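You operate a simulated robot arm through the tools that you are given. There is no shell and no other tool.

You are at the controls of a simulated two-armed robot. One attempt, no reset.

JOB
Stipple the coated tile at N24 with the light box on High, then lay it in the bay at N25.
Fine: set switch and dial before stippling, switch off at the end; use the pale stiff brush from the rack and put it back; the yellow tile stays, clean.

Only the result counts: the job must be done as asked and must still hold three seconds after the hand-in. Knocking over, shifting, dropping, spilling or breaking anything else fails it.

ROBOT AND FRAMES
Two 7-joint arms with fingered hands on one trunk that stands fixed in place. Base frame: the origin is at the foot of the trunk, x ahead of it, y to its left, z up; the work surface is at about z = 0.8. Lengths are in m, angles in rad, forces in N, time in s.
The left shoulder is at [0.091, 0.185, 1.106], the right one opposite. With the tool pointing down near the work surface each hand reaches from about 0.1 to 0.86 m from the base axis, measured 20 degrees to its own side. Payload 4 kg a hand.
The TCP of each hand is the grasp point between the finger pads, 0.026 m short of the fingertips. In the tool frame z runs along the fingers and y along their closing line. The gripper opens to 0.132 m; its body begins 0.073 m behind the TCP. The gripper is a hand of 3 fingers: y runs from the thumb to the fingers, the wrist lies at [0, 0, -0.224] in the tool frame.
Orientation is that of the tool frame in the base frame, as [roll, pitch, yaw] about the fixed x, y, z axes, in that order (R = Rz(yaw) Ry(pitch) Rx(roll)). With the fingers straight down and closing along the base's y, the tool's x points along the base's -x, its y along +y and its z along -z.

CONTROLS
- The arms move only by the tool play_rows. It takes "left_increments", "right_increments" or both (then of equal length, played together; a hand with none holds still); each is a list that holds one entry, the list of rows, each a list of 6 numbers: the shift along the tool's x, y, z in m, then the turn, a rotation vector about the tool's x, y, z in rad. In form: [[[dx, dy, dz, rx, ry, rz], ...]]. A call has 1 to 20 rows; each row shifts and turns the commanded pose from where the row before left it, along the tool's axes as they then stand. Each row takes 0.2 s and may step no farther than 0.05 m and 0.15 rad from the row before; otherwise, the whole call is refused. A pose out of reach is approached as far as the arm can. The call stops where the force on the tool passes 40 N (or 10 N more than at its start, if that is more) or the arm is blocked; 0.2 s more then pass. In this call time passes only in rows, and 0.2 s behind the last. The reply holds the time, the measured pose of the TCP, the force on the tool along the base axes, the opening and the grip force, in the units named above and with some noise, with the torque about the TCP (base axes, N m) and any sound that the robot's microphone picked up.
- Cameras (640 x 400 px; columns grow to the right, rows downward): "scene" is now at [0.2124, 0.0462, 1.3344]; the picture's right is [0.47, -0.87, -0.12], its down [-0.53, -0.18, -0.83] and it looks along [0.70, 0.45, -0.55] (base axes); focal length 316 px, centre (320, 200). "left" rides on the left gripper at [-0.062, 0.003, -0.092] in its tool frame; the picture's right is [-0.05, -1.00, 0.00], its down [0.83, -0.04, -0.56] and it looks along [0.55, -0.03, 0.83] (tool axes); focal length 230 px, centre (320, 200). "right" rides on the right gripper at [0.062, 0.003, -0.092] in its tool frame; the picture's right is [-0.05, 1.00, 0.00], its down [-0.83, -0.04, -0.56] and it looks along [-0.55, -0.03, 0.83] (tool axes); focal length 230 px, centre (320, 200). There is no depth. A picture from a camera that has moved, and an enlarged one, comes with that camera's place and axes in the base frame and with its lens.
- snapshot(camera): a new picture of that camera. It takes no simulated time.
- move_column(by): moves the trunk up (or, below 0, down) by that many m; the arms and the scene camera ride with it, the base frame stays. It gives what a move gives, with no picture.
- set_fingers(finger1, finger2, thumb_bend, hand): sets how far each is bent, from 0 (flat) to 1 (curled in); at 0.3 the hand is open as for a grip, at 0.7 the pads meet at the TCP. One left out holds its place. A second passes; each finger stops where it meets its share of the squeeze, and holds until it gets a number again. It is the only way to open and close the hand. It gives what a move gives, with no picture; readings hold the bend of each and the force on the fingers (four entries, about 0 where the hand has none), thumb and palm.
- pan_tilt(pan, tilt): turns the head with the scene camera to pan (to the left, within 1.501 rad either way) and tilt (down, from -0.506 to 1.204), counted from straight ahead of the robot (the tilt from the chest, where the trunk bows). It gives what a move gives.
- inspect(camera, box): a new picture of the part [left, top, right, bottom] of that camera's present view, enlarged. It takes no simulated time.
- finish_job(): hands the job in; it is judged then, once.

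Nothing tells you positions but the pictures and the camera data. Unless the task says otherwise, let go and move clear before handing in.

The tools are called after "Request:" as a command line: name --argument value ..., lists and objects as JSON in quotes. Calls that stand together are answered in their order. play_rows: Moves the arms, as the interface text tells. Its arguments: {"type":"object","properties":{"left_increments":{"type":"array"},"right_increments":{"type":"array"}},"required":[]} The other tools are called the same way: move_column (by) moves the trunk up or down; set_fingers (finger1, finger2, thumb_bend, hand) moves the fingers one by one; pan_tilt (pan, tilt) turns the head that bears the scene camera; snapshot (camera) takes a picture; inspect (camera, box) takes an enlarged picture of a part of a camera's view; finish_job () hands the job in.

At the start:

```text
time: 0.0
left_tool_pos: [0.3458, 0.3915, 1.1628]
left_orientation: [3.141, 0.0, -3.14]
left_force: [0.0, 0.1, -0.6]
left_wrist_torque: [-0.03, -0.01, -0.05]
left_finger_gap: 0.1318
left_finger_force: 0.1
left_shape: jaw
left_bend: [0.3, 0.3, 0.3]
left_finger forces: [0.0, 0.0, 0.0, 0.0, 0.1, 0.0]
right_tool_pos: [0.5638, 0.0162, 1.155]
right_orientation: [-3.141, 0.0, 3.142]
right_force: [0.9, 0.3, 0.0]
right_wrist_torque: [-0.01, -0.01, -0.01]
right_finger_gap: 0.1317
right_finger_force: 0.1
right_shape: jaw
right_bend: [0.3, 0.3, 0.3]
right_finger forces: [0.0, 0.0, 0.0, 0.1, 0.0, 0.0]
trunk travel left (down, up): [-0.15, 0.312]
head pan, tilt (commanded): [0.508, 0.368]
```

scene: 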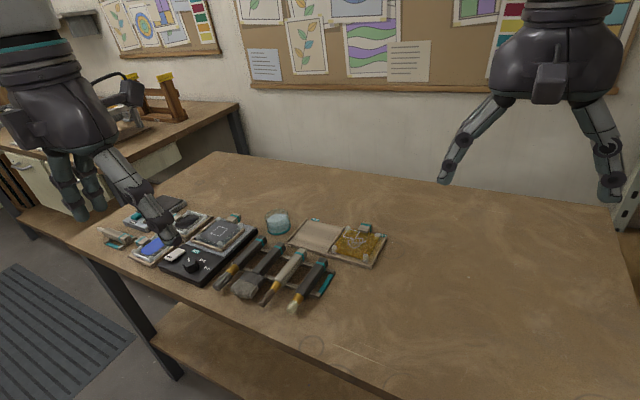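
right: 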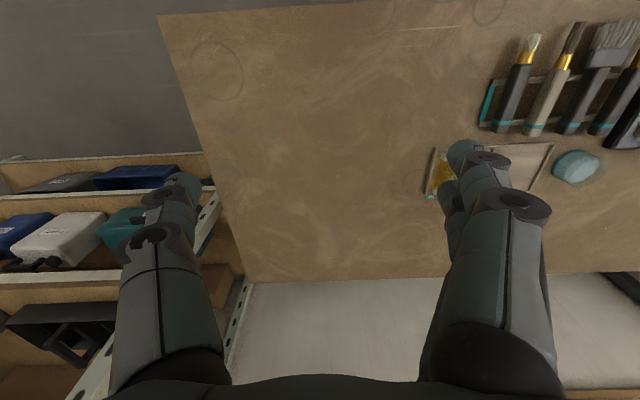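
left: 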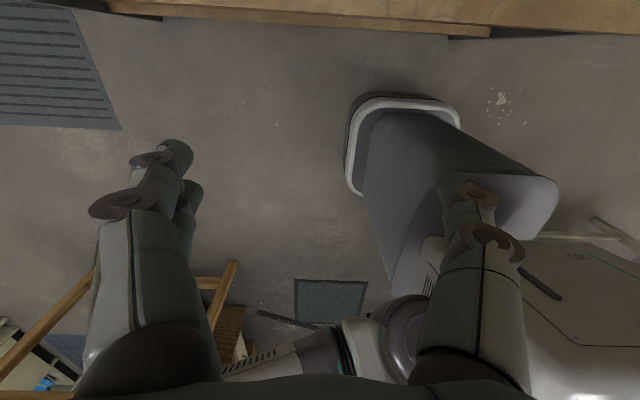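

I see a bench with a light box (switch and dial on its front), a rack of four brushes, tiles in bays and a yellow tile. I'll enlarge the views to read labels before moving anything.

Request:
inspect --camera "scene" --box '[80, 180, 240, 280]'

Request:
inspect --camera "scene" --box '[200, 190, 400, 315]'

Request:
inspect --camera "right" --box '[400, 0, 640, 150]'

```text
4.00 times, centred on (160, 230) of scene
camera zoom: at [0.2124, 0.0462, 1.3344], right [0.47, -0.87, -0.12], down [-0.53, -0.18, -0.83], along [0.7, 0.45, -0.55], focal length 1263 px, centre (960, 80)
```

zoom: 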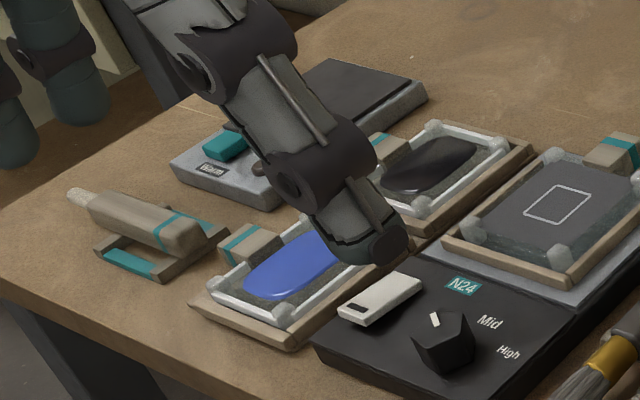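

```text
3.20 times, centred on (300, 252) of scene
camera zoom: at [0.2124, 0.0462, 1.3344], right [0.47, -0.87, -0.12], down [-0.53, -0.18, -0.83], along [0.7, 0.45, -0.55], focal length 1010 px, centre (384, 32)
```

zoom: 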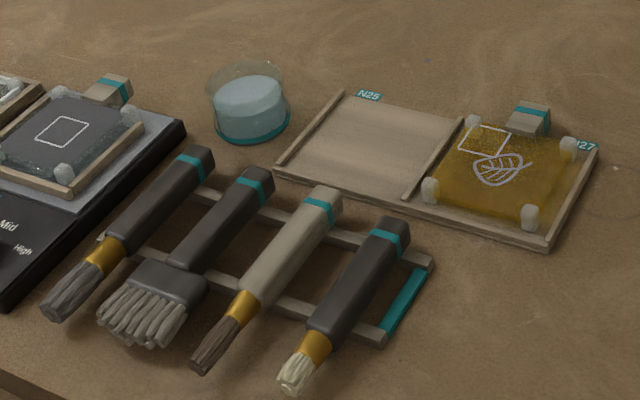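

```text
2.67 times, centred on (520, 75) of right
camera zoom: at [0.5013, 0.0197, 1.2463], right [0.05, 1.0, 0.0], down [0.83, -0.04, 0.56], along [0.55, -0.03, -0.83], focal length 614 px, centre (-213, 533)
```

zoom: 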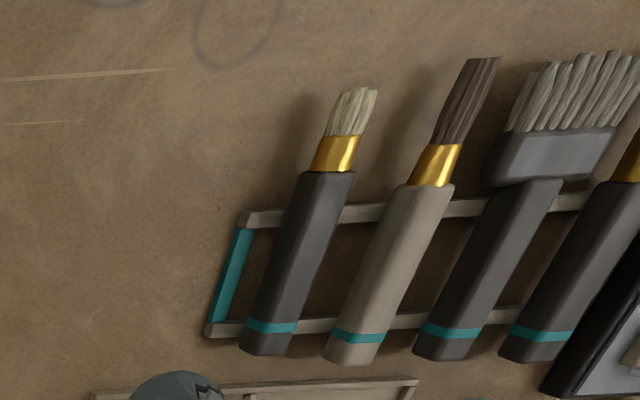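

The lightbox, brush rack, bays and yellow tile are all on the left half of the bench, but the left hand blocks some of it. I'll turn the head toward that side and take closer pictures.

Request:
pan_tilt --pan 0.75 --tilt 0.55

Request:
snapshot --camera "scene"

```text
time: 0.8
left_tool_pos: [0.3447, 0.3909, 1.1618]
left_orientation: [-3.14, 0.001, -3.14]
left_force: [0.5, 0.1, 0.6]
left_wrist_torque: [-0.02, 0.03, -0.02]
left_finger_gap: 0.132
left_finger_force: 0.1
left_shape: jaw
left_bend: [0.3, 0.3, 0.3]
left_finger forces: [0.0, 0.1, 0.0, 0.0, 0.1, 0.1]
right_tool_pos: [0.5647, 0.015, 1.1547]
right_orientation: [3.142, 0.001, 3.141]
right_force: [0.5, 0.7, 0.3]
right_wrist_torque: [-0.03, -0.01, 0.0]
right_finger_gap: 0.1321
right_finger_force: 0.1
right_shape: jaw
right_bend: [0.3, 0.3, 0.3]
right_finger forces: [0.1, 0.1, 0.1, 0.0, 0.0, 0.0]
trunk travel left (down, up): [-0.15, 0.312]
head pan, tilt (commanded): [0.75, 0.55]
```

```text
taken
camera scene: at [0.1933, 0.0621, 1.322], right [0.66, -0.73, -0.17], down [-0.58, -0.36, -0.73], along [0.48, 0.58, -0.66], focal length 316 px, centre (320, 200)
```

scene: 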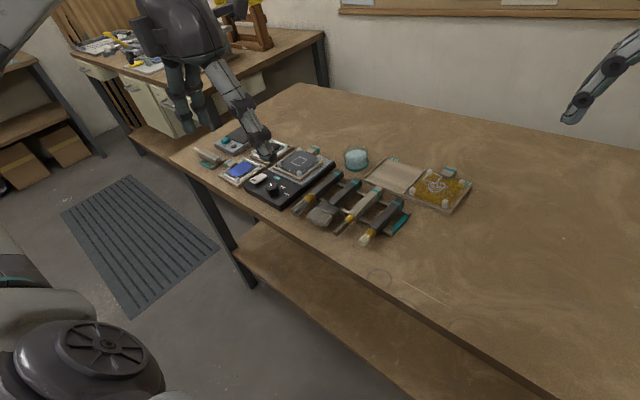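

The left hand hangs in the line of sight, so I'll raise it 0.2 m and bring it back a little, then look again.

Request:
play_rows --left_increments '[[[0, 0, -0.04, 0, 0, 0], [0, 0, -0.05, 0, 0, 0], [0, 0, -0.05, 0, 0, 0], [0, 0, -0.05, 0, 0, 0]]]'

Request:
snapshot --camera "scene"

Request:
inspect --camera "scene" --box '[180, 110, 340, 210]'

Request:
inspect --camera "scene" --box '[320, 130, 480, 230]'

Request:
inspect --camera "scene" --box '[280, 165, 420, 252]'

```text
time: 1.8
left_tool_pos: [0.3478, 0.3891, 1.3458]
left_orientation: [3.14, 0.004, 3.142]
left_force: [-0.3, -0.5, 0.5]
left_wrist_torque: [0.03, -0.02, 0.0]
left_finger_gap: 0.1322
left_finger_force: 0.0
left_shape: jaw
left_bend: [0.3, 0.3, 0.3]
left_finger forces: [0.1, 0.0, 0.1, 0.1, 0.1, 0.0]
left hand out of reach, approached as far as the arm can: row 4
right_tool_pos: [0.5633, 0.0136, 1.1551]
right_orientation: [3.14, -0.001, 3.141]
right_force: [0.8, 0.4, 0.6]
right_wrist_torque: [0.0, 0.01, 0.0]
right_finger_gap: 0.1318
right_finger_force: 0.0
right_shape: jaw
right_bend: [0.3, 0.3, 0.3]
right_finger forces: [0.0, 0.0, 0.0, 0.0, 0.1, 0.0]
trunk travel left (down, up): [-0.15, 0.312]
head pan, tilt (commanded): [0.75, 0.55]
```

```text
taken
camera scene: at [0.1923, 0.0598, 1.3223], right [0.66, -0.73, -0.17], down [-0.58, -0.36, -0.73], along [0.48, 0.58, -0.66], focal length 316 px, centre (320, 200)
```

scene: 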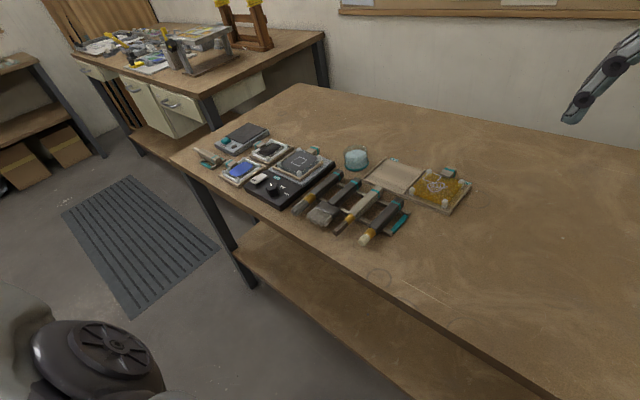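

```text
4.00 times, centred on (260, 160) of scene
camera zoom: at [0.1923, 0.0598, 1.3223], right [0.66, -0.73, -0.17], down [-0.58, -0.36, -0.73], along [0.48, 0.58, -0.66], focal length 1263 px, centre (560, 360)
```

zoom: 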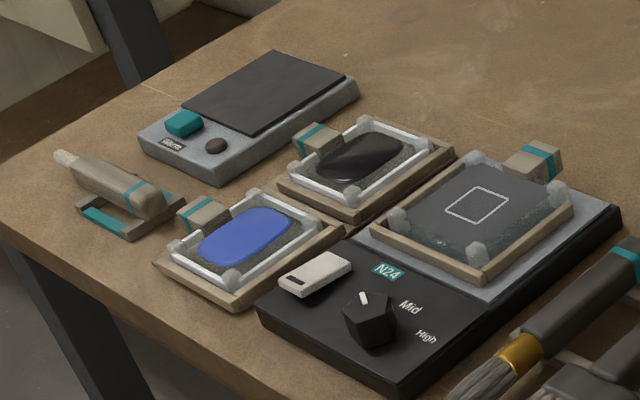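

```text
4.00 times, centred on (400, 180) of scene
camera zoom: at [0.1923, 0.0598, 1.3223], right [0.66, -0.73, -0.17], down [-0.58, -0.36, -0.73], along [0.48, 0.58, -0.66], focal length 1263 px, centre (0, 280)
```

zoom: 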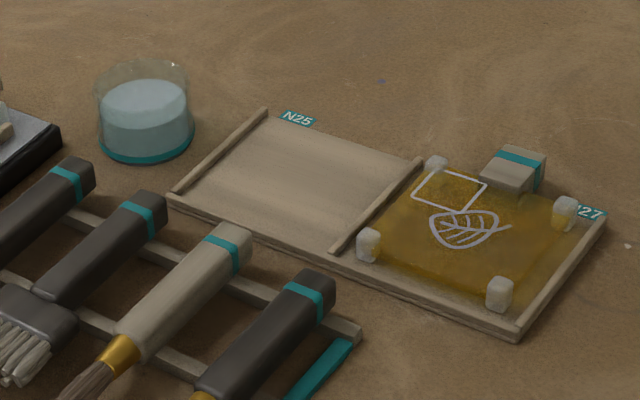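

```text
4.57 times, centred on (350, 208) of scene
camera zoom: at [0.1923, 0.0598, 1.3223], right [0.66, -0.73, -0.17], down [-0.58, -0.36, -0.73], along [0.48, 0.58, -0.66], focal length 1443 px, centre (183, 161)
```

zoom: 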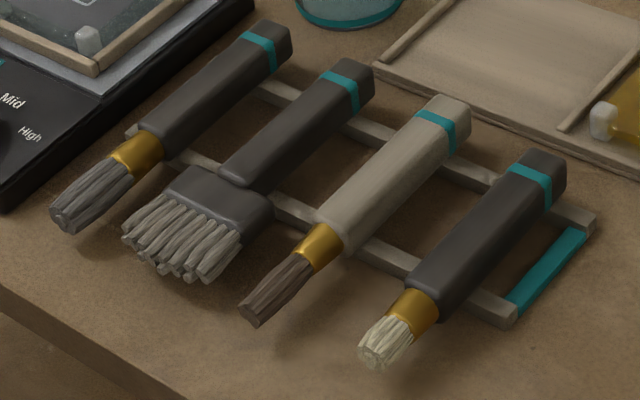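

The rack has four brushes along x; the pale, short-bristled one is the rightmost (y≈0.33), and the light box with the N24 tile is near (0.6, 0.62). Next I'll swing the left hand over it, turned 90°, to use its camera for a close look at the switch and dial.

Request:
play_rows --left_increments '[[[0, 0, 0.02, 0, 0, 0.1428], [0, 0, 0.02, 0, 0, 0.1428], [0, 0, 0.02, 0, 0, 0.1428], [0, 0, 0.02, 0, 0, 0.1428], [0, 0, 0.02, 0, 0, 0.1428], [0, 0, 0.02, 0, 0, 0.1428], [0, 0, 0.02, 0, 0, 0.1428], [0, 0, 0.02, 0, 0, 0.1428], [0, 0, 0.02, 0, 0, 0.1428], [0, 0, 0.02, 0, 0, 0.1428], [0, 0, 0.02, 0, 0, 0.1428], [0.01, 0.04, 0, 0, 0, 0], [0.01, 0.04, 0, 0, 0, 0], [0.01, 0.04, 0, 0, 0, 0], [0.01, 0.04, 0, 0, 0, 0], [0.01, 0.04, 0, 0, 0, 0]]]'

Request:
snapshot --camera "left"

Request:
snapshot --camera "scene"

```text
time: 5.2
left_tool_pos: [0.5514, 0.4431, 1.122]
left_orientation: [-3.14, 0.0, 1.573]
left_force: [0.2, 0.0, -0.2]
left_wrist_torque: [-0.01, 0.02, -0.03]
left_finger_gap: 0.132
left_finger_force: 0.0
left_shape: jaw
left_bend: [0.3, 0.3, 0.3]
left_finger forces: [0.0, 0.0, 0.1, 0.1, 0.0, 0.0]
right_tool_pos: [0.5653, 0.0162, 1.1528]
right_orientation: [-3.141, -0.002, -3.142]
right_force: [0.3, -0.4, -0.2]
right_wrist_torque: [0.0, 0.01, 0.03]
right_finger_gap: 0.132
right_finger_force: 0.2
right_shape: jaw
right_bend: [0.3, 0.3, 0.3]
right_finger forces: [0.1, 0.1, 0.1, 0.0, 0.0, 0.0]
trunk travel left (down, up): [-0.15, 0.312]
head pan, tilt (commanded): [0.75, 0.55]
```

```text
taken
camera left: at [0.5545, 0.3803, 1.2134], right [-1.0, -0.05, 0.0], down [-0.04, 0.83, 0.56], along [-0.03, 0.55, -0.83], focal length 230 px, centre (320, 200)
```

left: 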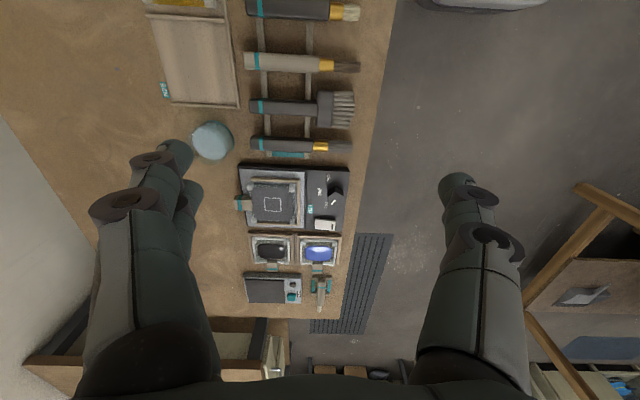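

```text
taken
camera scene: at [0.1951, 0.0622, 1.3215], right [0.66, -0.73, -0.17], down [-0.58, -0.36, -0.73], along [0.47, 0.58, -0.66], focal length 316 px, centre (320, 200)
```

scene: 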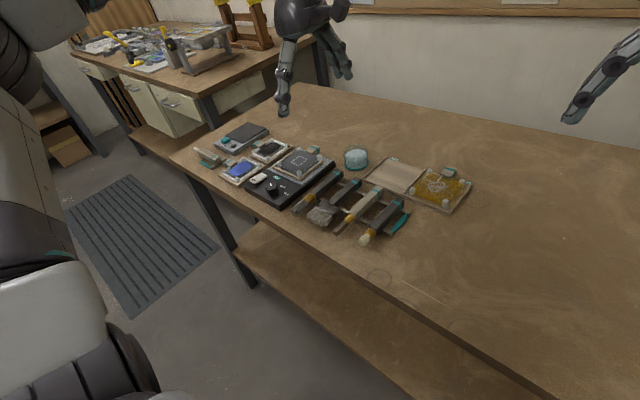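

The wrist camera now shows everything from above (picture right is −x, down is +y). I'll enlarge the light box, the rack and the bays in turn.

Request:
inspect --camera "left" --box '[220, 155, 364, 245]'

Request:
inspect --camera "left" --box '[220, 0, 380, 100]'

Request:
inspect --camera "left" --box '[130, 0, 290, 100]'

Request:
inspect --camera "left" --box '[220, 220, 364, 310]'

```text
4.44 times, centred on (292, 200) of left
camera zoom: at [0.5545, 0.3803, 1.2134], right [-1.0, -0.05, 0.0], down [-0.04, 0.83, 0.56], along [-0.03, 0.55, -0.83], focal length 1022 px, centre (444, 200)
```

zoom: 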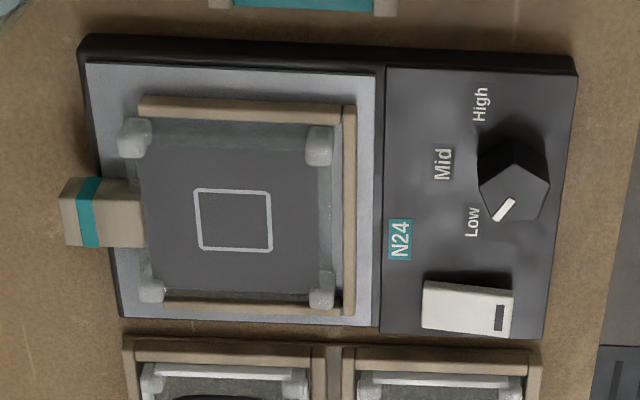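

```text
4.00 times, centred on (300, 50) of left
camera zoom: at [0.5545, 0.3803, 1.2134], right [-1.0, -0.05, 0.0], down [-0.04, 0.83, 0.56], along [-0.03, 0.55, -0.83], focal length 920 px, centre (400, 800)
```

zoom: 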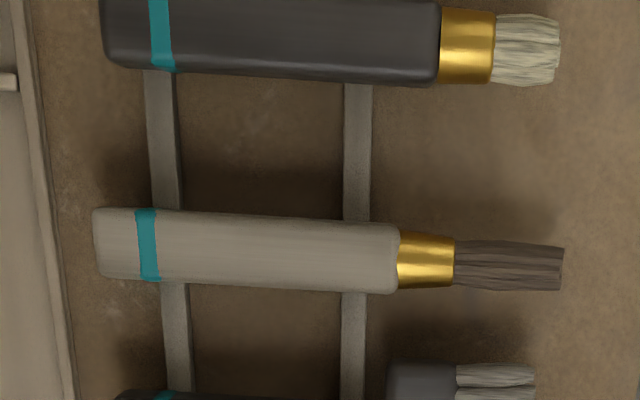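

```text
4.00 times, centred on (210, 50) of left
camera zoom: at [0.5545, 0.3803, 1.2134], right [-1.0, -0.05, 0.0], down [-0.04, 0.83, 0.56], along [-0.03, 0.55, -0.83], focal length 920 px, centre (760, 800)
```

zoom: 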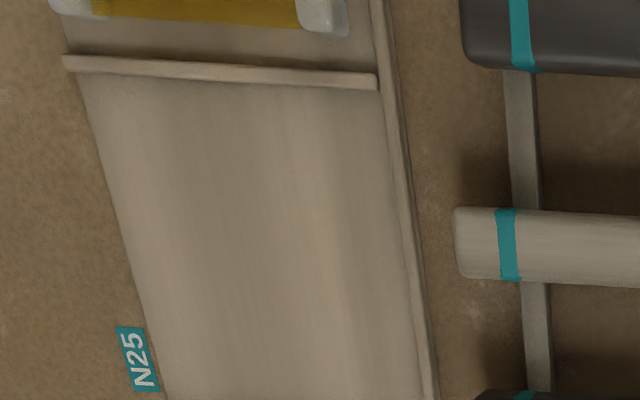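

```text
4.44 times, centred on (292, 265) of left
camera zoom: at [0.5545, 0.3803, 1.2134], right [-1.0, -0.05, 0.0], down [-0.04, 0.83, 0.56], along [-0.03, 0.55, -0.83], focal length 1022 px, centre (444, -89)
```

zoom: 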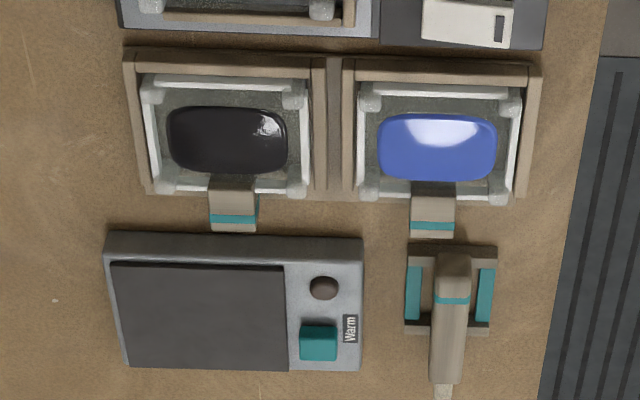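

The tile's square is at about (0.635, 0.646, 0.835); the dial sits at (0.511, 0.614) pointing to Low, and the white switch is at (0.526, 0.695). I'll go down for a closer view of the switch and dial.

Request:
play_rows --left_increments '[[[0.026, -0.006, 0.035, 0, 0, 0], [0.026, -0.006, 0.035, 0, 0, 0], [0.026, -0.006, 0.035, 0, 0, 0], [0.026, -0.006, 0.035, 0, 0, 0], [0.026, -0.006, 0.035, 0, 0, 0]]]'

Request:
snapshot --camera "left"

Request:
inspect --camera "left" --box '[220, 130, 412, 250]'

Request:
inspect --camera "scene" --box '[240, 160, 304, 200]'

```text
time: 6.4
left_tool_pos: [0.5239, 0.5126, 0.9929]
left_orientation: [-3.141, -0.004, 1.578]
left_force: [0.5, -0.6, -2.1]
left_wrist_torque: [0.02, 0.0, 0.03]
left_finger_gap: 0.1319
left_finger_force: 0.1
left_shape: jaw
left_bend: [0.3, 0.3, 0.3]
left_finger forces: [0.0, 0.0, 0.0, 0.0, 0.0, 0.0]
left hand out of reach, approached as far as the arm can: row 3, 4, 5
right_tool_pos: [0.5634, 0.0155, 1.1558]
right_orientation: [3.141, 0.002, -3.14]
right_force: [-1.4, -0.3, -0.4]
right_wrist_torque: [0.01, -0.03, -0.02]
right_finger_gap: 0.1321
right_finger_force: 0.1
right_shape: jaw
right_bend: [0.3, 0.3, 0.3]
right_finger forces: [0.0, 0.0, 0.0, 0.1, 0.1, 0.1]
trunk travel left (down, up): [-0.15, 0.312]
head pan, tilt (commanded): [0.75, 0.55]
```

```text
taken
camera left: at [0.5282, 0.4504, 1.0843], right [-1.0, -0.06, 0.0], down [-0.05, 0.83, 0.56], along [-0.03, 0.56, -0.83], focal length 230 px, centre (320, 200)
```

left: 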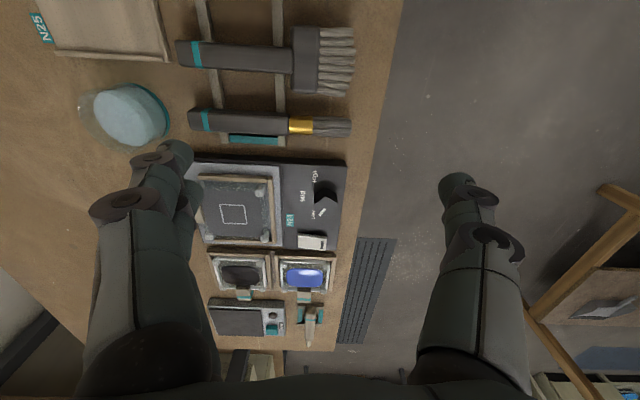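

```text
3.33 times, centred on (316, 190) of left
camera zoom: at [0.5282, 0.4504, 1.0843], right [-1.0, -0.06, 0.0], down [-0.05, 0.83, 0.56], along [-0.03, 0.56, -0.83], focal length 767 px, centre (333, 233)
```

zoom: 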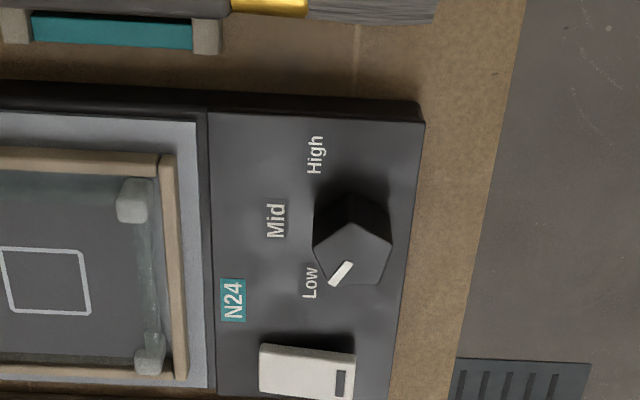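

```text
10.00 times, centred on (272, 180) of scene
camera zoom: at [0.1919, 0.0632, 1.322], right [0.66, -0.73, -0.17], down [-0.58, -0.36, -0.73], along [0.48, 0.58, -0.66], focal length 3157 px, centre (800, 400)
```

zoom: 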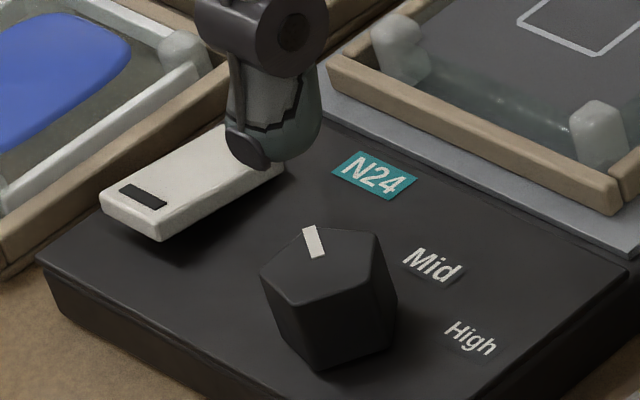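

The switch is a rocker with its dark-marked −x end raised, and the dial points to Low. The turned hand could not get lower here, so I'll lift and rotate back toward the standard yaw and beyond, to find room for the dial's clockwise turn.

Request:
play_rows --left_increments '[[[0, 0, -0.04, 0, 0, 0], [0, 0, -0.04, 0, 0, -0.14], [0, 0, 0, 0, 0, -0.15], [0, 0, 0, 0, 0, -0.15], [0, 0, 0, 0, 0, -0.15], [0, 0, 0, 0, 0, -0.15], [0, 0, 0, 0, 0, -0.15], [0, 0, 0, 0, 0, -0.15], [0, 0, 0, 0, 0, -0.15], [0, 0, 0, 0, 0, -0.15], [0, 0, 0, 0, 0, -0.15], [0, 0, 0, 0, 0, -0.15], [0, 0, 0, 0, 0, -0.15], [0, 0, 0, 0, 0, -0.15], [0, 0, 0, 0, 0, -0.15], [0, 0, 0, 0, 0, -0.15], [0, 0, 0, 0, 0, -0.15]]]'

Request:
snapshot --camera "scene"

Request:
snapshot --camera "left"

```text
time: 10.0
left_tool_pos: [0.5252, 0.5109, 1.0746]
left_orientation: [3.142, 0.0, -2.319]
left_force: [0.1, 0.8, -0.1]
left_wrist_torque: [0.0, 0.0, 0.02]
left_finger_gap: 0.1319
left_finger_force: 0.1
left_shape: jaw
left_bend: [0.3, 0.3, 0.3]
left_finger forces: [0.0, 0.0, 0.0, 0.0, 0.0, 0.0]
right_tool_pos: [0.5636, 0.0146, 1.1547]
right_orientation: [-3.141, 0.0, 3.141]
right_force: [0.1, 0.3, 0.5]
right_wrist_torque: [0.02, -0.01, 0.01]
right_finger_gap: 0.1316
right_finger_force: 0.1
right_shape: jaw
right_bend: [0.3, 0.3, 0.3]
right_finger forces: [0.0, 0.1, 0.0, 0.0, 0.0, 0.1]
trunk travel left (down, up): [-0.15, 0.312]
head pan, tilt (commanded): [0.75, 0.55]
```

```text
taken
camera scene: at [0.1932, 0.062, 1.322], right [0.66, -0.73, -0.17], down [-0.58, -0.36, -0.73], along [0.48, 0.58, -0.66], focal length 316 px, centre (320, 200)
```

scene: 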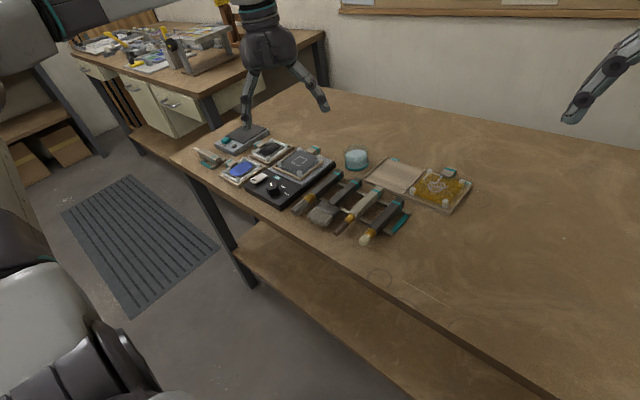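

```text
taken
camera left: at [0.5662, 0.5578, 1.1661], right [0.77, -0.64, 0.0], down [-0.53, -0.64, 0.56], along [-0.36, -0.43, -0.83], focal length 230 px, centre (320, 200)
```

left: 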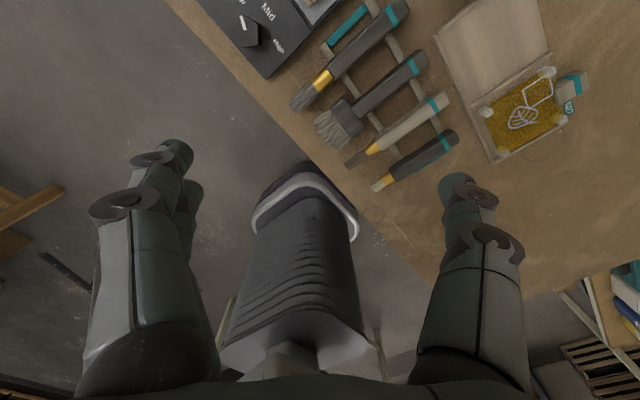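

The arm turned freely to −47°. I'll half-close the fingers and move above the dial at a safe height to check how they line up.

Request:
set_fingers --hand "left" --finger1 0.48 --finger2 0.48 --thumb_bend 0.48

Request:
play_rows --left_increments '[[[-0.0133, 0.0162, 0.031, 0, 0, 0], [-0.0133, 0.0162, 0.031, 0, 0, 0], [-0.0133, 0.0162, 0.031, 0, 0, 0], [-0.0133, 0.0162, 0.031, 0, 0, 0], [-0.0133, 0.0162, 0.026, 0, 0, 0]]]'

Request:
snapshot --camera "left"

Request:
inspect --camera "scene" --box '[192, 110, 352, 210]'

```text
time: 11.0
left_tool_pos: [0.5252, 0.5115, 1.0748]
left_orientation: [-3.141, 0.001, -2.323]
left_force: [-0.8, 1.1, -0.1]
left_wrist_torque: [-0.03, -0.01, 0.02]
left_finger_gap: 0.075
left_finger_force: 0.1
left_shape: fingers
left_bend: [0.48, 0.48, 0.48]
left_finger forces: [0.1, 0.0, 0.1, 0.0, 0.0, 0.0]
right_tool_pos: [0.5633, 0.0147, 1.155]
right_orientation: [3.141, 0.0, -3.139]
right_force: [0.2, -0.1, 0.2]
right_wrist_torque: [0.0, -0.03, 0.0]
right_finger_gap: 0.1318
right_finger_force: 0.2
right_shape: jaw
right_bend: [0.3, 0.3, 0.3]
right_finger forces: [0.0, 0.0, 0.0, 0.0, 0.0, 0.0]
trunk travel left (down, up): [-0.15, 0.312]
head pan, tilt (commanded): [0.75, 0.55]
```

```text
time: 12.2
left_tool_pos: [0.5128, 0.6134, 0.9246]
left_orientation: [-3.142, -0.001, -2.325]
left_force: [0.1, -0.1, -0.4]
left_wrist_torque: [0.01, 0.03, 0.02]
left_finger_gap: 0.0752
left_finger_force: 0.1
left_shape: fingers
left_bend: [0.48, 0.48, 0.48]
left_finger forces: [0.0, 0.0, 0.0, 0.1, 0.0, 0.0]
right_tool_pos: [0.5646, 0.0148, 1.1545]
right_orientation: [-3.141, 0.001, -3.141]
right_force: [0.1, 1.1, 0.2]
right_wrist_torque: [-0.03, 0.02, -0.01]
right_finger_gap: 0.132
right_finger_force: 0.0
right_shape: jaw
right_bend: [0.3, 0.3, 0.3]
right_finger forces: [0.0, 0.0, 0.0, 0.0, 0.0, 0.1]
trunk travel left (down, up): [-0.15, 0.312]
head pan, tilt (commanded): [0.75, 0.55]
```

```text
taken
camera left: at [0.553, 0.6615, 1.0158], right [0.76, -0.64, 0.0], down [-0.54, -0.64, 0.56], along [-0.36, -0.43, -0.83], focal length 230 px, centre (320, 200)
```

left: 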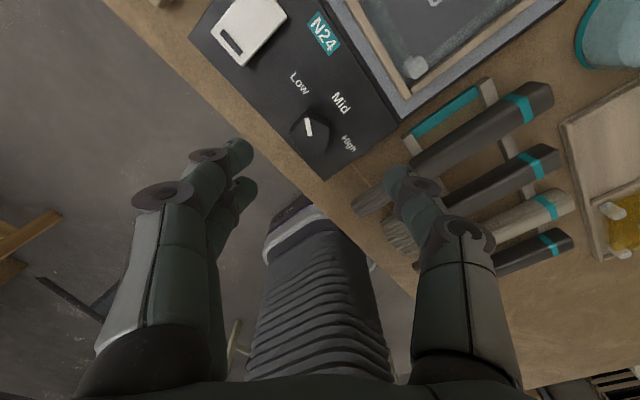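

```text
4.00 times, centred on (272, 160) of scene
camera zoom: at [0.1935, 0.0629, 1.3219], right [0.66, -0.73, -0.17], down [-0.58, -0.36, -0.73], along [0.48, 0.58, -0.66], focal length 1263 px, centre (512, 360)
```

zoom: 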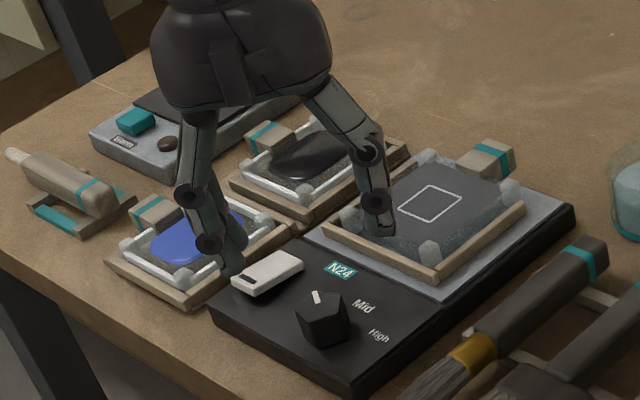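

The dial lies just ahead of the grasp point in the wrist view. I'll enlarge to pin down its centre precisely.

Request:
inspect --camera "left" --box '[240, 90, 368, 170]'

Request:
inspect --camera "scene" --box '[240, 160, 304, 200]'

```text
5.00 times, centred on (304, 130) of left
camera zoom: at [0.553, 0.6615, 1.0158], right [0.76, -0.64, 0.0], down [-0.54, -0.64, 0.56], along [-0.36, -0.43, -0.83], focal length 1150 px, centre (400, 550)
```

zoom: 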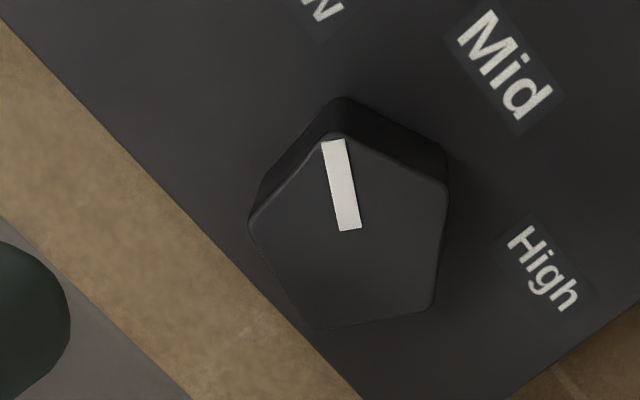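

```text
10.00 times, centred on (272, 180) of scene
camera zoom: at [0.1935, 0.0629, 1.3219], right [0.66, -0.73, -0.17], down [-0.58, -0.36, -0.73], along [0.48, 0.58, -0.66], focal length 3157 px, centre (800, 400)
```

zoom: 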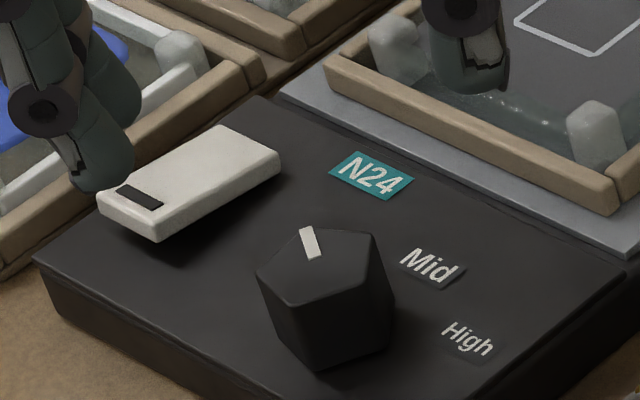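

The dial's top centre comes out at about (0.512, 0.6215, 0.847) and a flat of the pentagon faces the thumb, so this yaw suits a grip. I'll centre over it, narrow the fingers a bit and go down to just above it.

Request:
set_fingers --hand "left" --finger1 0.54 --finger2 0.54 --thumb_bend 0.54

Request:
play_rows --left_increments '[[[-0.0025, 0.003, 0.015, 0, 0, 0], [-0.0026, 0.0032, 0.02, 0, 0, 0]]]'

Request:
snapshot --camera "left"

Request:
inspect --camera "scene" --box '[224, 150, 320, 210]'

```text
time: 13.2
left_tool_pos: [0.5124, 0.614, 0.9244]
left_orientation: [3.141, 0.0, -2.323]
left_force: [0.6, -0.2, -0.1]
left_wrist_torque: [0.02, -0.01, -0.05]
left_finger_gap: 0.0551
left_finger_force: 0.1
left_shape: fingers
left_bend: [0.54, 0.54, 0.54]
left_finger forces: [0.0, 0.0, 0.0, 0.0, 0.0, 0.0]
right_tool_pos: [0.5637, 0.0155, 1.1551]
right_orientation: [-3.141, 0.0, -3.141]
right_force: [0.4, -0.5, 0.4]
right_wrist_torque: [0.02, -0.04, -0.01]
right_finger_gap: 0.132
right_finger_force: 0.1
right_shape: jaw
right_bend: [0.3, 0.3, 0.3]
right_finger forces: [0.1, 0.0, 0.1, 0.1, 0.0, 0.0]
trunk travel left (down, up): [-0.15, 0.312]
head pan, tilt (commanded): [0.75, 0.55]
```

```text
time: 13.8
left_tool_pos: [0.51, 0.6229, 0.8886]
left_orientation: [3.14, 0.002, -2.323]
left_force: [-0.8, 0.2, 0.1]
left_wrist_torque: [-0.01, 0.01, 0.0]
left_finger_gap: 0.0551
left_finger_force: 0.1
left_shape: fingers
left_bend: [0.54, 0.54, 0.54]
left_finger forces: [0.1, 0.1, 0.0, 0.0, 0.0, 0.1]
right_tool_pos: [0.5631, 0.0152, 1.1535]
right_orientation: [3.141, 0.001, -3.141]
right_force: [-0.7, -0.3, 0.0]
right_wrist_torque: [-0.03, -0.01, 0.01]
right_finger_gap: 0.1321
right_finger_force: 0.1
right_shape: jaw
right_bend: [0.3, 0.3, 0.3]
right_finger forces: [0.0, 0.1, 0.0, 0.0, 0.0, 0.0]
trunk travel left (down, up): [-0.15, 0.312]
head pan, tilt (commanded): [0.75, 0.55]
```

```text
taken
camera left: at [0.5523, 0.6699, 0.9804], right [0.77, -0.64, 0.0], down [-0.54, -0.64, 0.56], along [-0.36, -0.43, -0.83], focal length 230 px, centre (320, 200)
```

left: 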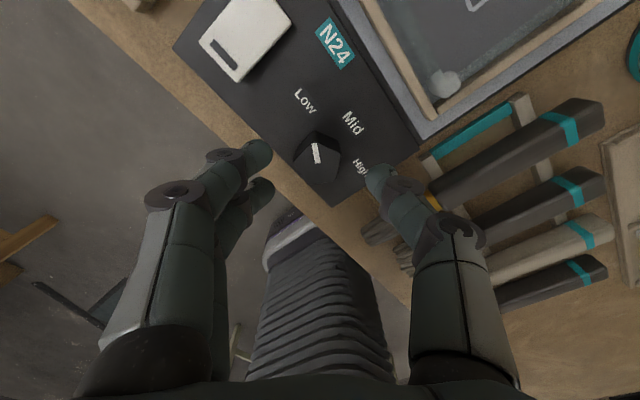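

```text
6.67 times, centred on (272, 180) of scene
camera zoom: at [0.1936, 0.0626, 1.3219], right [0.66, -0.73, -0.17], down [-0.58, -0.36, -0.73], along [0.48, 0.58, -0.66], focal length 2105 px, centre (640, 333)
```

zoom: 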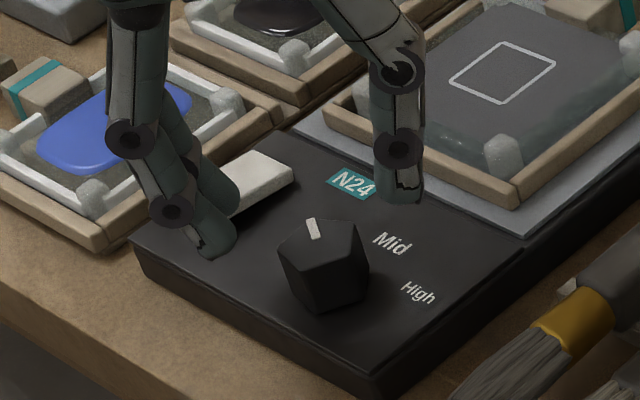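

Request:
inspect --camera "left" --box '[240, 110, 400, 210]'

```text
4.00 times, centred on (320, 160) of left
camera zoom: at [0.5523, 0.6699, 0.9804], right [0.77, -0.64, 0.0], down [-0.54, -0.64, 0.56], along [-0.36, -0.43, -0.83], focal length 920 px, centre (320, 360)
```

zoom: 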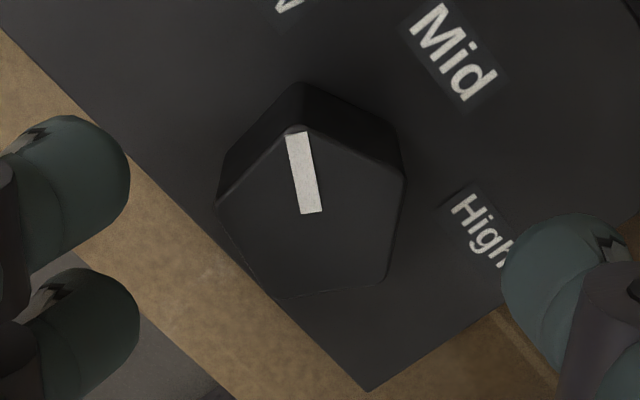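

The grasp axis is within 1.5 mm of the dial's centre, so I'll lower 30 mm straight down and look before closing.

Request:
play_rows --left_increments '[[[0.0004, 0, 0.012, 0, 0, 0], [0, 0, 0.012, 0, 0, 0], [0, 0, 0.007, 0, 0, 0]]]'

Request:
inspect --camera "scene" --box '[224, 150, 320, 210]'

Request:
inspect --camera "left" --box '[220, 100, 412, 220]'

```text
time: 14.6
left_tool_pos: [0.5099, 0.6238, 0.8589]
left_orientation: [3.142, 0.0, -2.323]
left_force: [0.0, -0.4, 0.0]
left_wrist_torque: [0.0, 0.0, 0.01]
left_finger_gap: 0.055
left_finger_force: 0.1
left_shape: fingers
left_bend: [0.54, 0.54, 0.54]
left_finger forces: [0.0, 0.0, 0.1, 0.1, 0.0, 0.0]
right_tool_pos: [0.5631, 0.0162, 1.1541]
right_orientation: [-3.141, 0.0, -3.14]
right_force: [0.0, 0.7, 0.2]
right_wrist_torque: [0.01, 0.0, -0.03]
right_finger_gap: 0.1318
right_finger_force: 0.1
right_shape: jaw
right_bend: [0.3, 0.3, 0.3]
right_finger forces: [0.0, 0.1, 0.1, 0.0, 0.0, 0.0]
trunk travel left (down, up): [-0.15, 0.312]
head pan, tilt (commanded): [0.75, 0.55]
```

```text
6.67 times, centred on (272, 180) of scene
camera zoom: at [0.1932, 0.0623, 1.322], right [0.66, -0.73, -0.17], down [-0.58, -0.36, -0.73], along [0.48, 0.58, -0.66], focal length 2105 px, centre (640, 333)
```

zoom: 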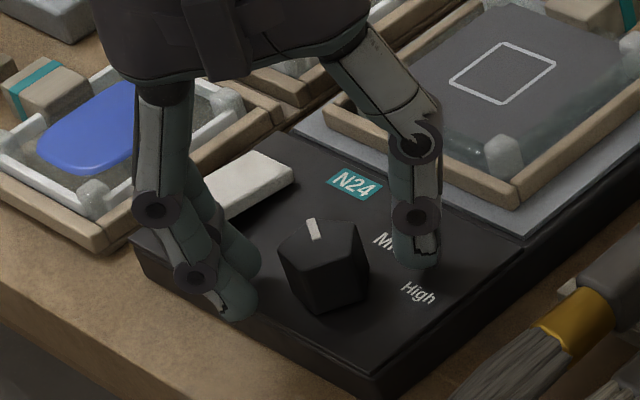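

```text
3.33 times, centred on (316, 160) of left
camera zoom: at [0.5509, 0.6697, 0.9499], right [0.77, -0.64, 0.0], down [-0.54, -0.64, 0.56], along [-0.36, -0.42, -0.83], focal length 767 px, centre (333, 333)
```

zoom: 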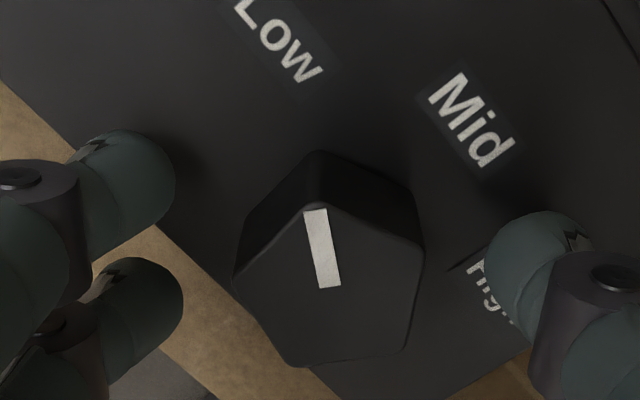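

The fingers straddle the dial cleanly without touching the switch. Closing the grip now.

Request:
set_fingers --hand "left" --finger1 0.68 --finger2 0.68 --thumb_bend 0.68

Request:
inspect --camera "left" --box '[220, 100, 412, 220]'

```text
time: 15.6
left_tool_pos: [0.5113, 0.6227, 0.8577]
left_orientation: [3.141, -0.001, -2.323]
left_force: [0.7, -1.1, -1.6]
left_wrist_torque: [-0.02, 0.01, -0.01]
left_finger_gap: 0.0232
left_finger_force: 5.6
left_shape: fingers
left_bend: [0.65, 0.64, 0.65]
left_finger forces: [2.0, 2.7, 0.1, 0.0, 6.3, 0.1]
right_tool_pos: [0.5651, 0.0168, 1.1545]
right_orientation: [3.141, 0.0, -3.141]
right_force: [-0.1, -0.1, -0.2]
right_wrist_torque: [-0.03, -0.01, 0.01]
right_finger_gap: 0.1317
right_finger_force: 0.1
right_shape: jaw
right_bend: [0.3, 0.3, 0.3]
right_finger forces: [0.0, 0.0, 0.0, 0.0, 0.0, 0.0]
trunk travel left (down, up): [-0.15, 0.312]
head pan, tilt (commanded): [0.75, 0.55]
```

```text
3.33 times, centred on (316, 160) of left
camera zoom: at [0.5512, 0.6696, 0.9498], right [0.77, -0.64, 0.0], down [-0.54, -0.64, 0.56], along [-0.36, -0.43, -0.83], focal length 767 px, centre (333, 333)
```

zoom: 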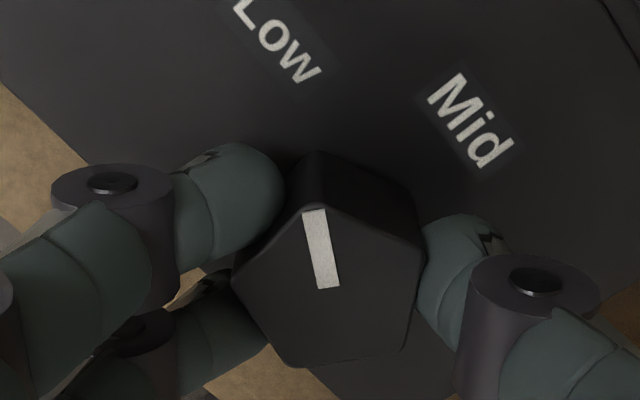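

The thumb sits on a flat and the two fingers straddle a corner. I'll turn the hand clockwise in steps and watch the pointer.

Request:
play_rows --left_increments '[[[0, 0, 0, 0, 0, 0.12], [0, 0, 0, 0, 0, 0.12], [0, 0, 0, 0, 0, 0.12], [0, 0, 0, 0, 0, 0.12], [0, 0, 0, 0, 0, 0.12]]]'

Request:
inspect --camera "left" --box '[220, 80, 412, 200]'

```text
time: 16.8
left_tool_pos: [0.5107, 0.6225, 0.8591]
left_orientation: [3.141, -0.002, -2.924]
left_force: [1.5, -2.0, -3.3]
left_wrist_torque: [-0.03, 0.01, 0.03]
left_finger_gap: 0.0234
left_finger_force: 6.0
left_shape: fingers
left_bend: [0.65, 0.64, 0.65]
left_finger forces: [2.0, 2.7, 0.0, 0.0, 6.7, 0.0]
right_tool_pos: [0.5639, 0.0153, 1.1534]
right_orientation: [3.141, 0.001, -3.142]
right_force: [-0.3, -0.4, 0.1]
right_wrist_torque: [0.0, -0.03, -0.04]
right_finger_gap: 0.1316
right_finger_force: 0.0
right_shape: jaw
right_bend: [0.3, 0.3, 0.3]
right_finger forces: [0.0, 0.0, 0.0, 0.1, 0.0, 0.0]
trunk travel left (down, up): [-0.15, 0.312]
head pan, tilt (commanded): [0.75, 0.55]
```

```text
3.33 times, centred on (316, 140) of left
camera zoom: at [0.571, 0.6383, 0.9499], right [0.27, -0.96, 0.0], down [-0.8, -0.22, 0.56], along [-0.54, -0.15, -0.83], focal length 767 px, centre (333, 400)
```

zoom: 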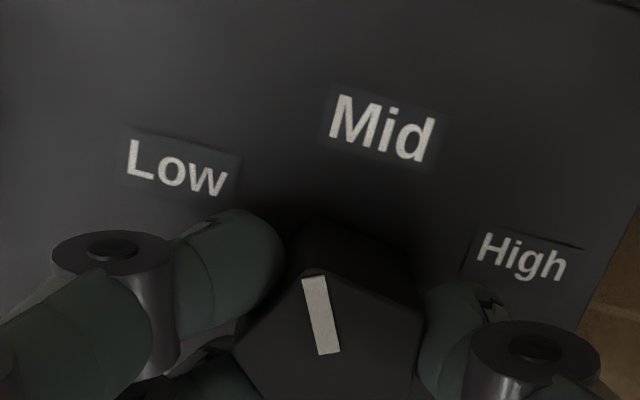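

The pointer follows the hand. By my measurement Low, Mid and High sit 60° apart (120° in total), so about 1.49 rad of turn remains; I'll do most of that now.

Request:
play_rows --left_increments '[[[0, 0, 0, 0, 0, 0.12], [0, 0, 0, 0, 0, 0.12], [0, 0, 0, 0, 0, 0.12], [0, 0, 0, 0, 0, 0.12], [0, 0, 0, 0, 0, 0.12], [0, 0, 0, 0, 0, 0.12], [0, 0, 0, 0, 0, 0.12], [0, 0, 0, 0, 0, 0.12], [0, 0, 0, 0, 0, 0.12], [0, 0, 0, 0, 0, 0.12]]]'

Request:
inspect --camera "left" --box '[220, 80, 412, 200]'

Request:
inspect --camera "scene" --box '[224, 150, 320, 210]'

```text
time: 19.0
left_tool_pos: [0.5107, 0.6229, 0.8583]
left_orientation: [-3.14, -0.001, 2.158]
left_force: [-1.5, -6.6, -3.4]
left_wrist_torque: [-0.15, 0.03, 0.0]
left_finger_gap: 0.0233
left_finger_force: 5.9
left_shape: fingers
left_bend: [0.65, 0.65, 0.65]
left_finger forces: [2.6, 1.8, 0.1, 0.0, 7.5, 0.1]
right_tool_pos: [0.5637, 0.0157, 1.1534]
right_orientation: [-3.14, -0.001, 3.141]
right_force: [0.1, 1.2, 0.3]
right_wrist_torque: [-0.05, -0.01, 0.02]
right_finger_gap: 0.1316
right_finger_force: 0.1
right_shape: jaw
right_bend: [0.3, 0.3, 0.3]
right_finger forces: [0.0, 0.0, 0.0, 0.0, 0.0, 0.1]
trunk travel left (down, up): [-0.15, 0.312]
head pan, tilt (commanded): [0.75, 0.55]
```

```text
3.33 times, centred on (316, 140) of left
camera zoom: at [0.5482, 0.5723, 0.95], right [-0.8, -0.6, 0.0], down [-0.5, 0.67, 0.56], along [-0.33, 0.45, -0.83], focal length 767 px, centre (333, 400)
```

zoom: 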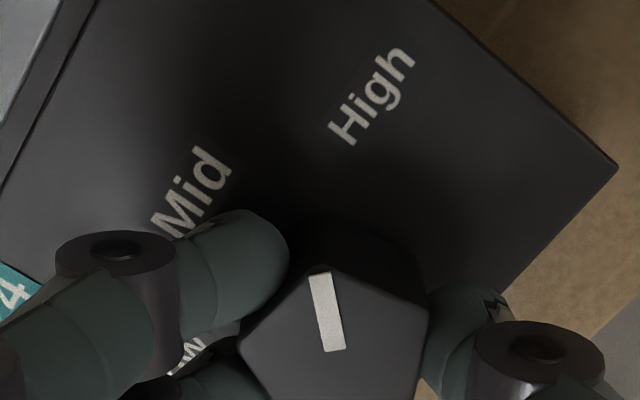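

```text
6.67 times, centred on (272, 180) of scene
camera zoom: at [0.1934, 0.0617, 1.322], right [0.66, -0.73, -0.17], down [-0.58, -0.36, -0.73], along [0.48, 0.58, -0.66], focal length 2105 px, centre (640, 333)
```

zoom: 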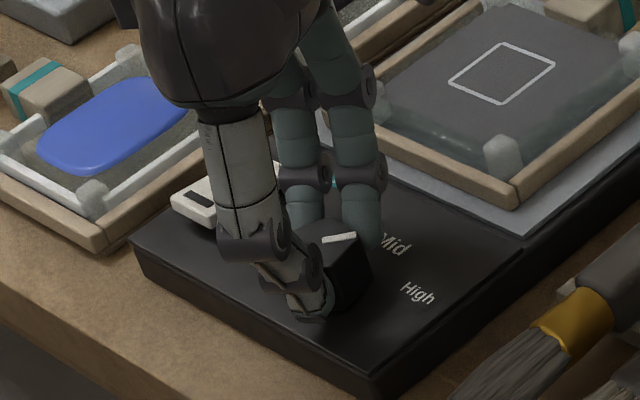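

The dial is at about −43° and needs roughly 17° more to point at High. Continuing with 0.29 rad.

Request:
play_rows --left_increments '[[[0, 0, 0, 0, 0, 0.1], [0, 0, 0, 0, 0, 0.1], [0, 0, 0, 0, 0, 0.1]]]'

Request:
inspect --camera "left" --box '[220, 80, 412, 200]'

```text
time: 19.8
left_tool_pos: [0.5219, 0.6046, 0.853]
left_orientation: [-3.132, 0.012, 1.858]
left_force: [-0.3, -1.4, 0.1]
left_wrist_torque: [-0.01, 0.03, 0.0]
left_finger_gap: 0.0133
left_finger_force: 1.3
left_shape: fingers
left_bend: [0.68, 0.66, 0.67]
left_finger forces: [0.0, 0.9, 0.0, 0.0, 1.9, 0.1]
left hand out of reach, approached as far as the arm can: row 3
right_tool_pos: [0.5643, 0.0163, 1.1546]
right_orientation: [-3.141, 0.0, -3.14]
right_force: [-0.3, -0.2, 0.3]
right_wrist_torque: [-0.04, 0.03, 0.0]
right_finger_gap: 0.1319
right_finger_force: 0.1
right_shape: jaw
right_bend: [0.3, 0.3, 0.3]
right_finger forces: [0.1, 0.0, 0.0, 0.0, 0.0, 0.0]
trunk travel left (down, up): [-0.15, 0.312]
head pan, tilt (commanded): [0.75, 0.55]
```

```text
3.33 times, centred on (316, 140) of left
camera zoom: at [0.544, 0.5475, 0.9448], right [-0.94, -0.33, 0.01], down [-0.28, 0.79, 0.55], along [-0.19, 0.51, -0.84], focal length 767 px, centre (333, 400)
```

zoom: 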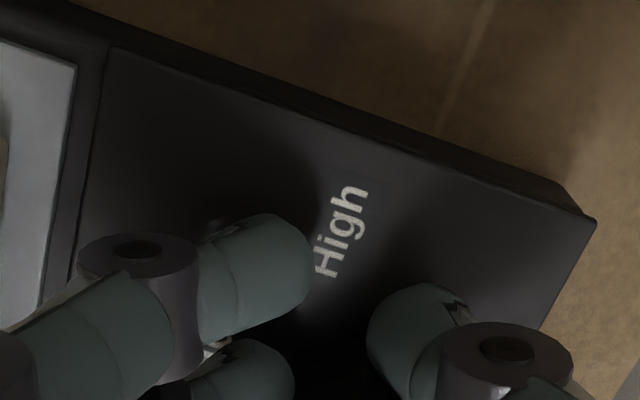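

The arm hit its limit on the last step and slid off the dial. I'll lift straight up before opening and check where the pointer ended.

Request:
play_rows --left_increments '[[[0, 0, -0.02, 0, 0, 0], [0, 0, -0.03, 0, 0, 0], [0, 0, -0.03, 0, 0, 0]]]'

Request:
snapshot --camera "left"

Request:
inspect --camera "scene" --box '[224, 150, 320, 210]'

```text
time: 20.6
left_tool_pos: [0.511, 0.6211, 0.9388]
left_orientation: [-3.141, -0.004, 1.863]
left_force: [-0.2, -0.7, -0.5]
left_wrist_torque: [-0.01, -0.01, 0.02]
left_finger_gap: 0.0114
left_finger_force: 0.0
left_shape: fingers
left_bend: [0.68, 0.68, 0.68]
left_finger forces: [0.0, 0.1, 0.1, 0.0, 0.1, 0.0]
right_tool_pos: [0.5633, 0.0139, 1.1548]
right_orientation: [-3.141, -0.002, -3.141]
right_force: [0.2, -0.3, 0.2]
right_wrist_torque: [0.05, 0.02, 0.01]
right_finger_gap: 0.1317
right_finger_force: 0.1
right_shape: jaw
right_bend: [0.3, 0.3, 0.3]
right_finger forces: [0.0, 0.0, 0.0, 0.0, 0.0, 0.0]
trunk travel left (down, up): [-0.15, 0.312]
head pan, tilt (commanded): [0.75, 0.55]
```

```text
taken
camera left: at [0.5327, 0.5621, 1.0299], right [-0.94, -0.34, 0.0], down [-0.28, 0.78, 0.56], along [-0.19, 0.53, -0.83], focal length 230 px, centre (320, 200)
```

left: 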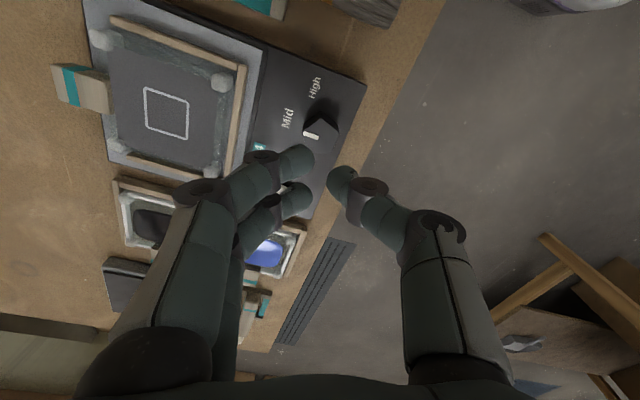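

```text
6.67 times, centred on (272, 180) of scene
camera zoom: at [0.1936, 0.0614, 1.322], right [0.66, -0.73, -0.17], down [-0.58, -0.36, -0.73], along [0.48, 0.58, -0.66], focal length 2105 px, centre (640, 333)
```

zoom: 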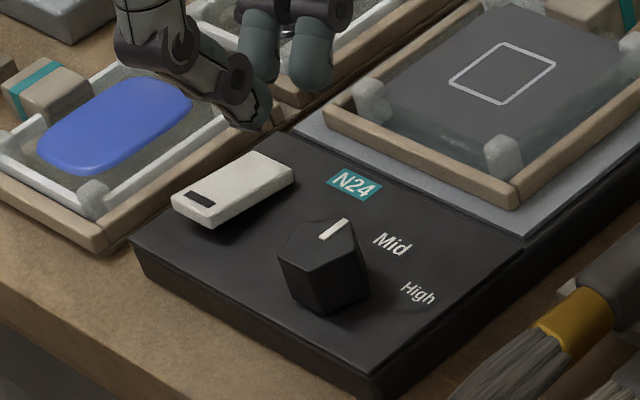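

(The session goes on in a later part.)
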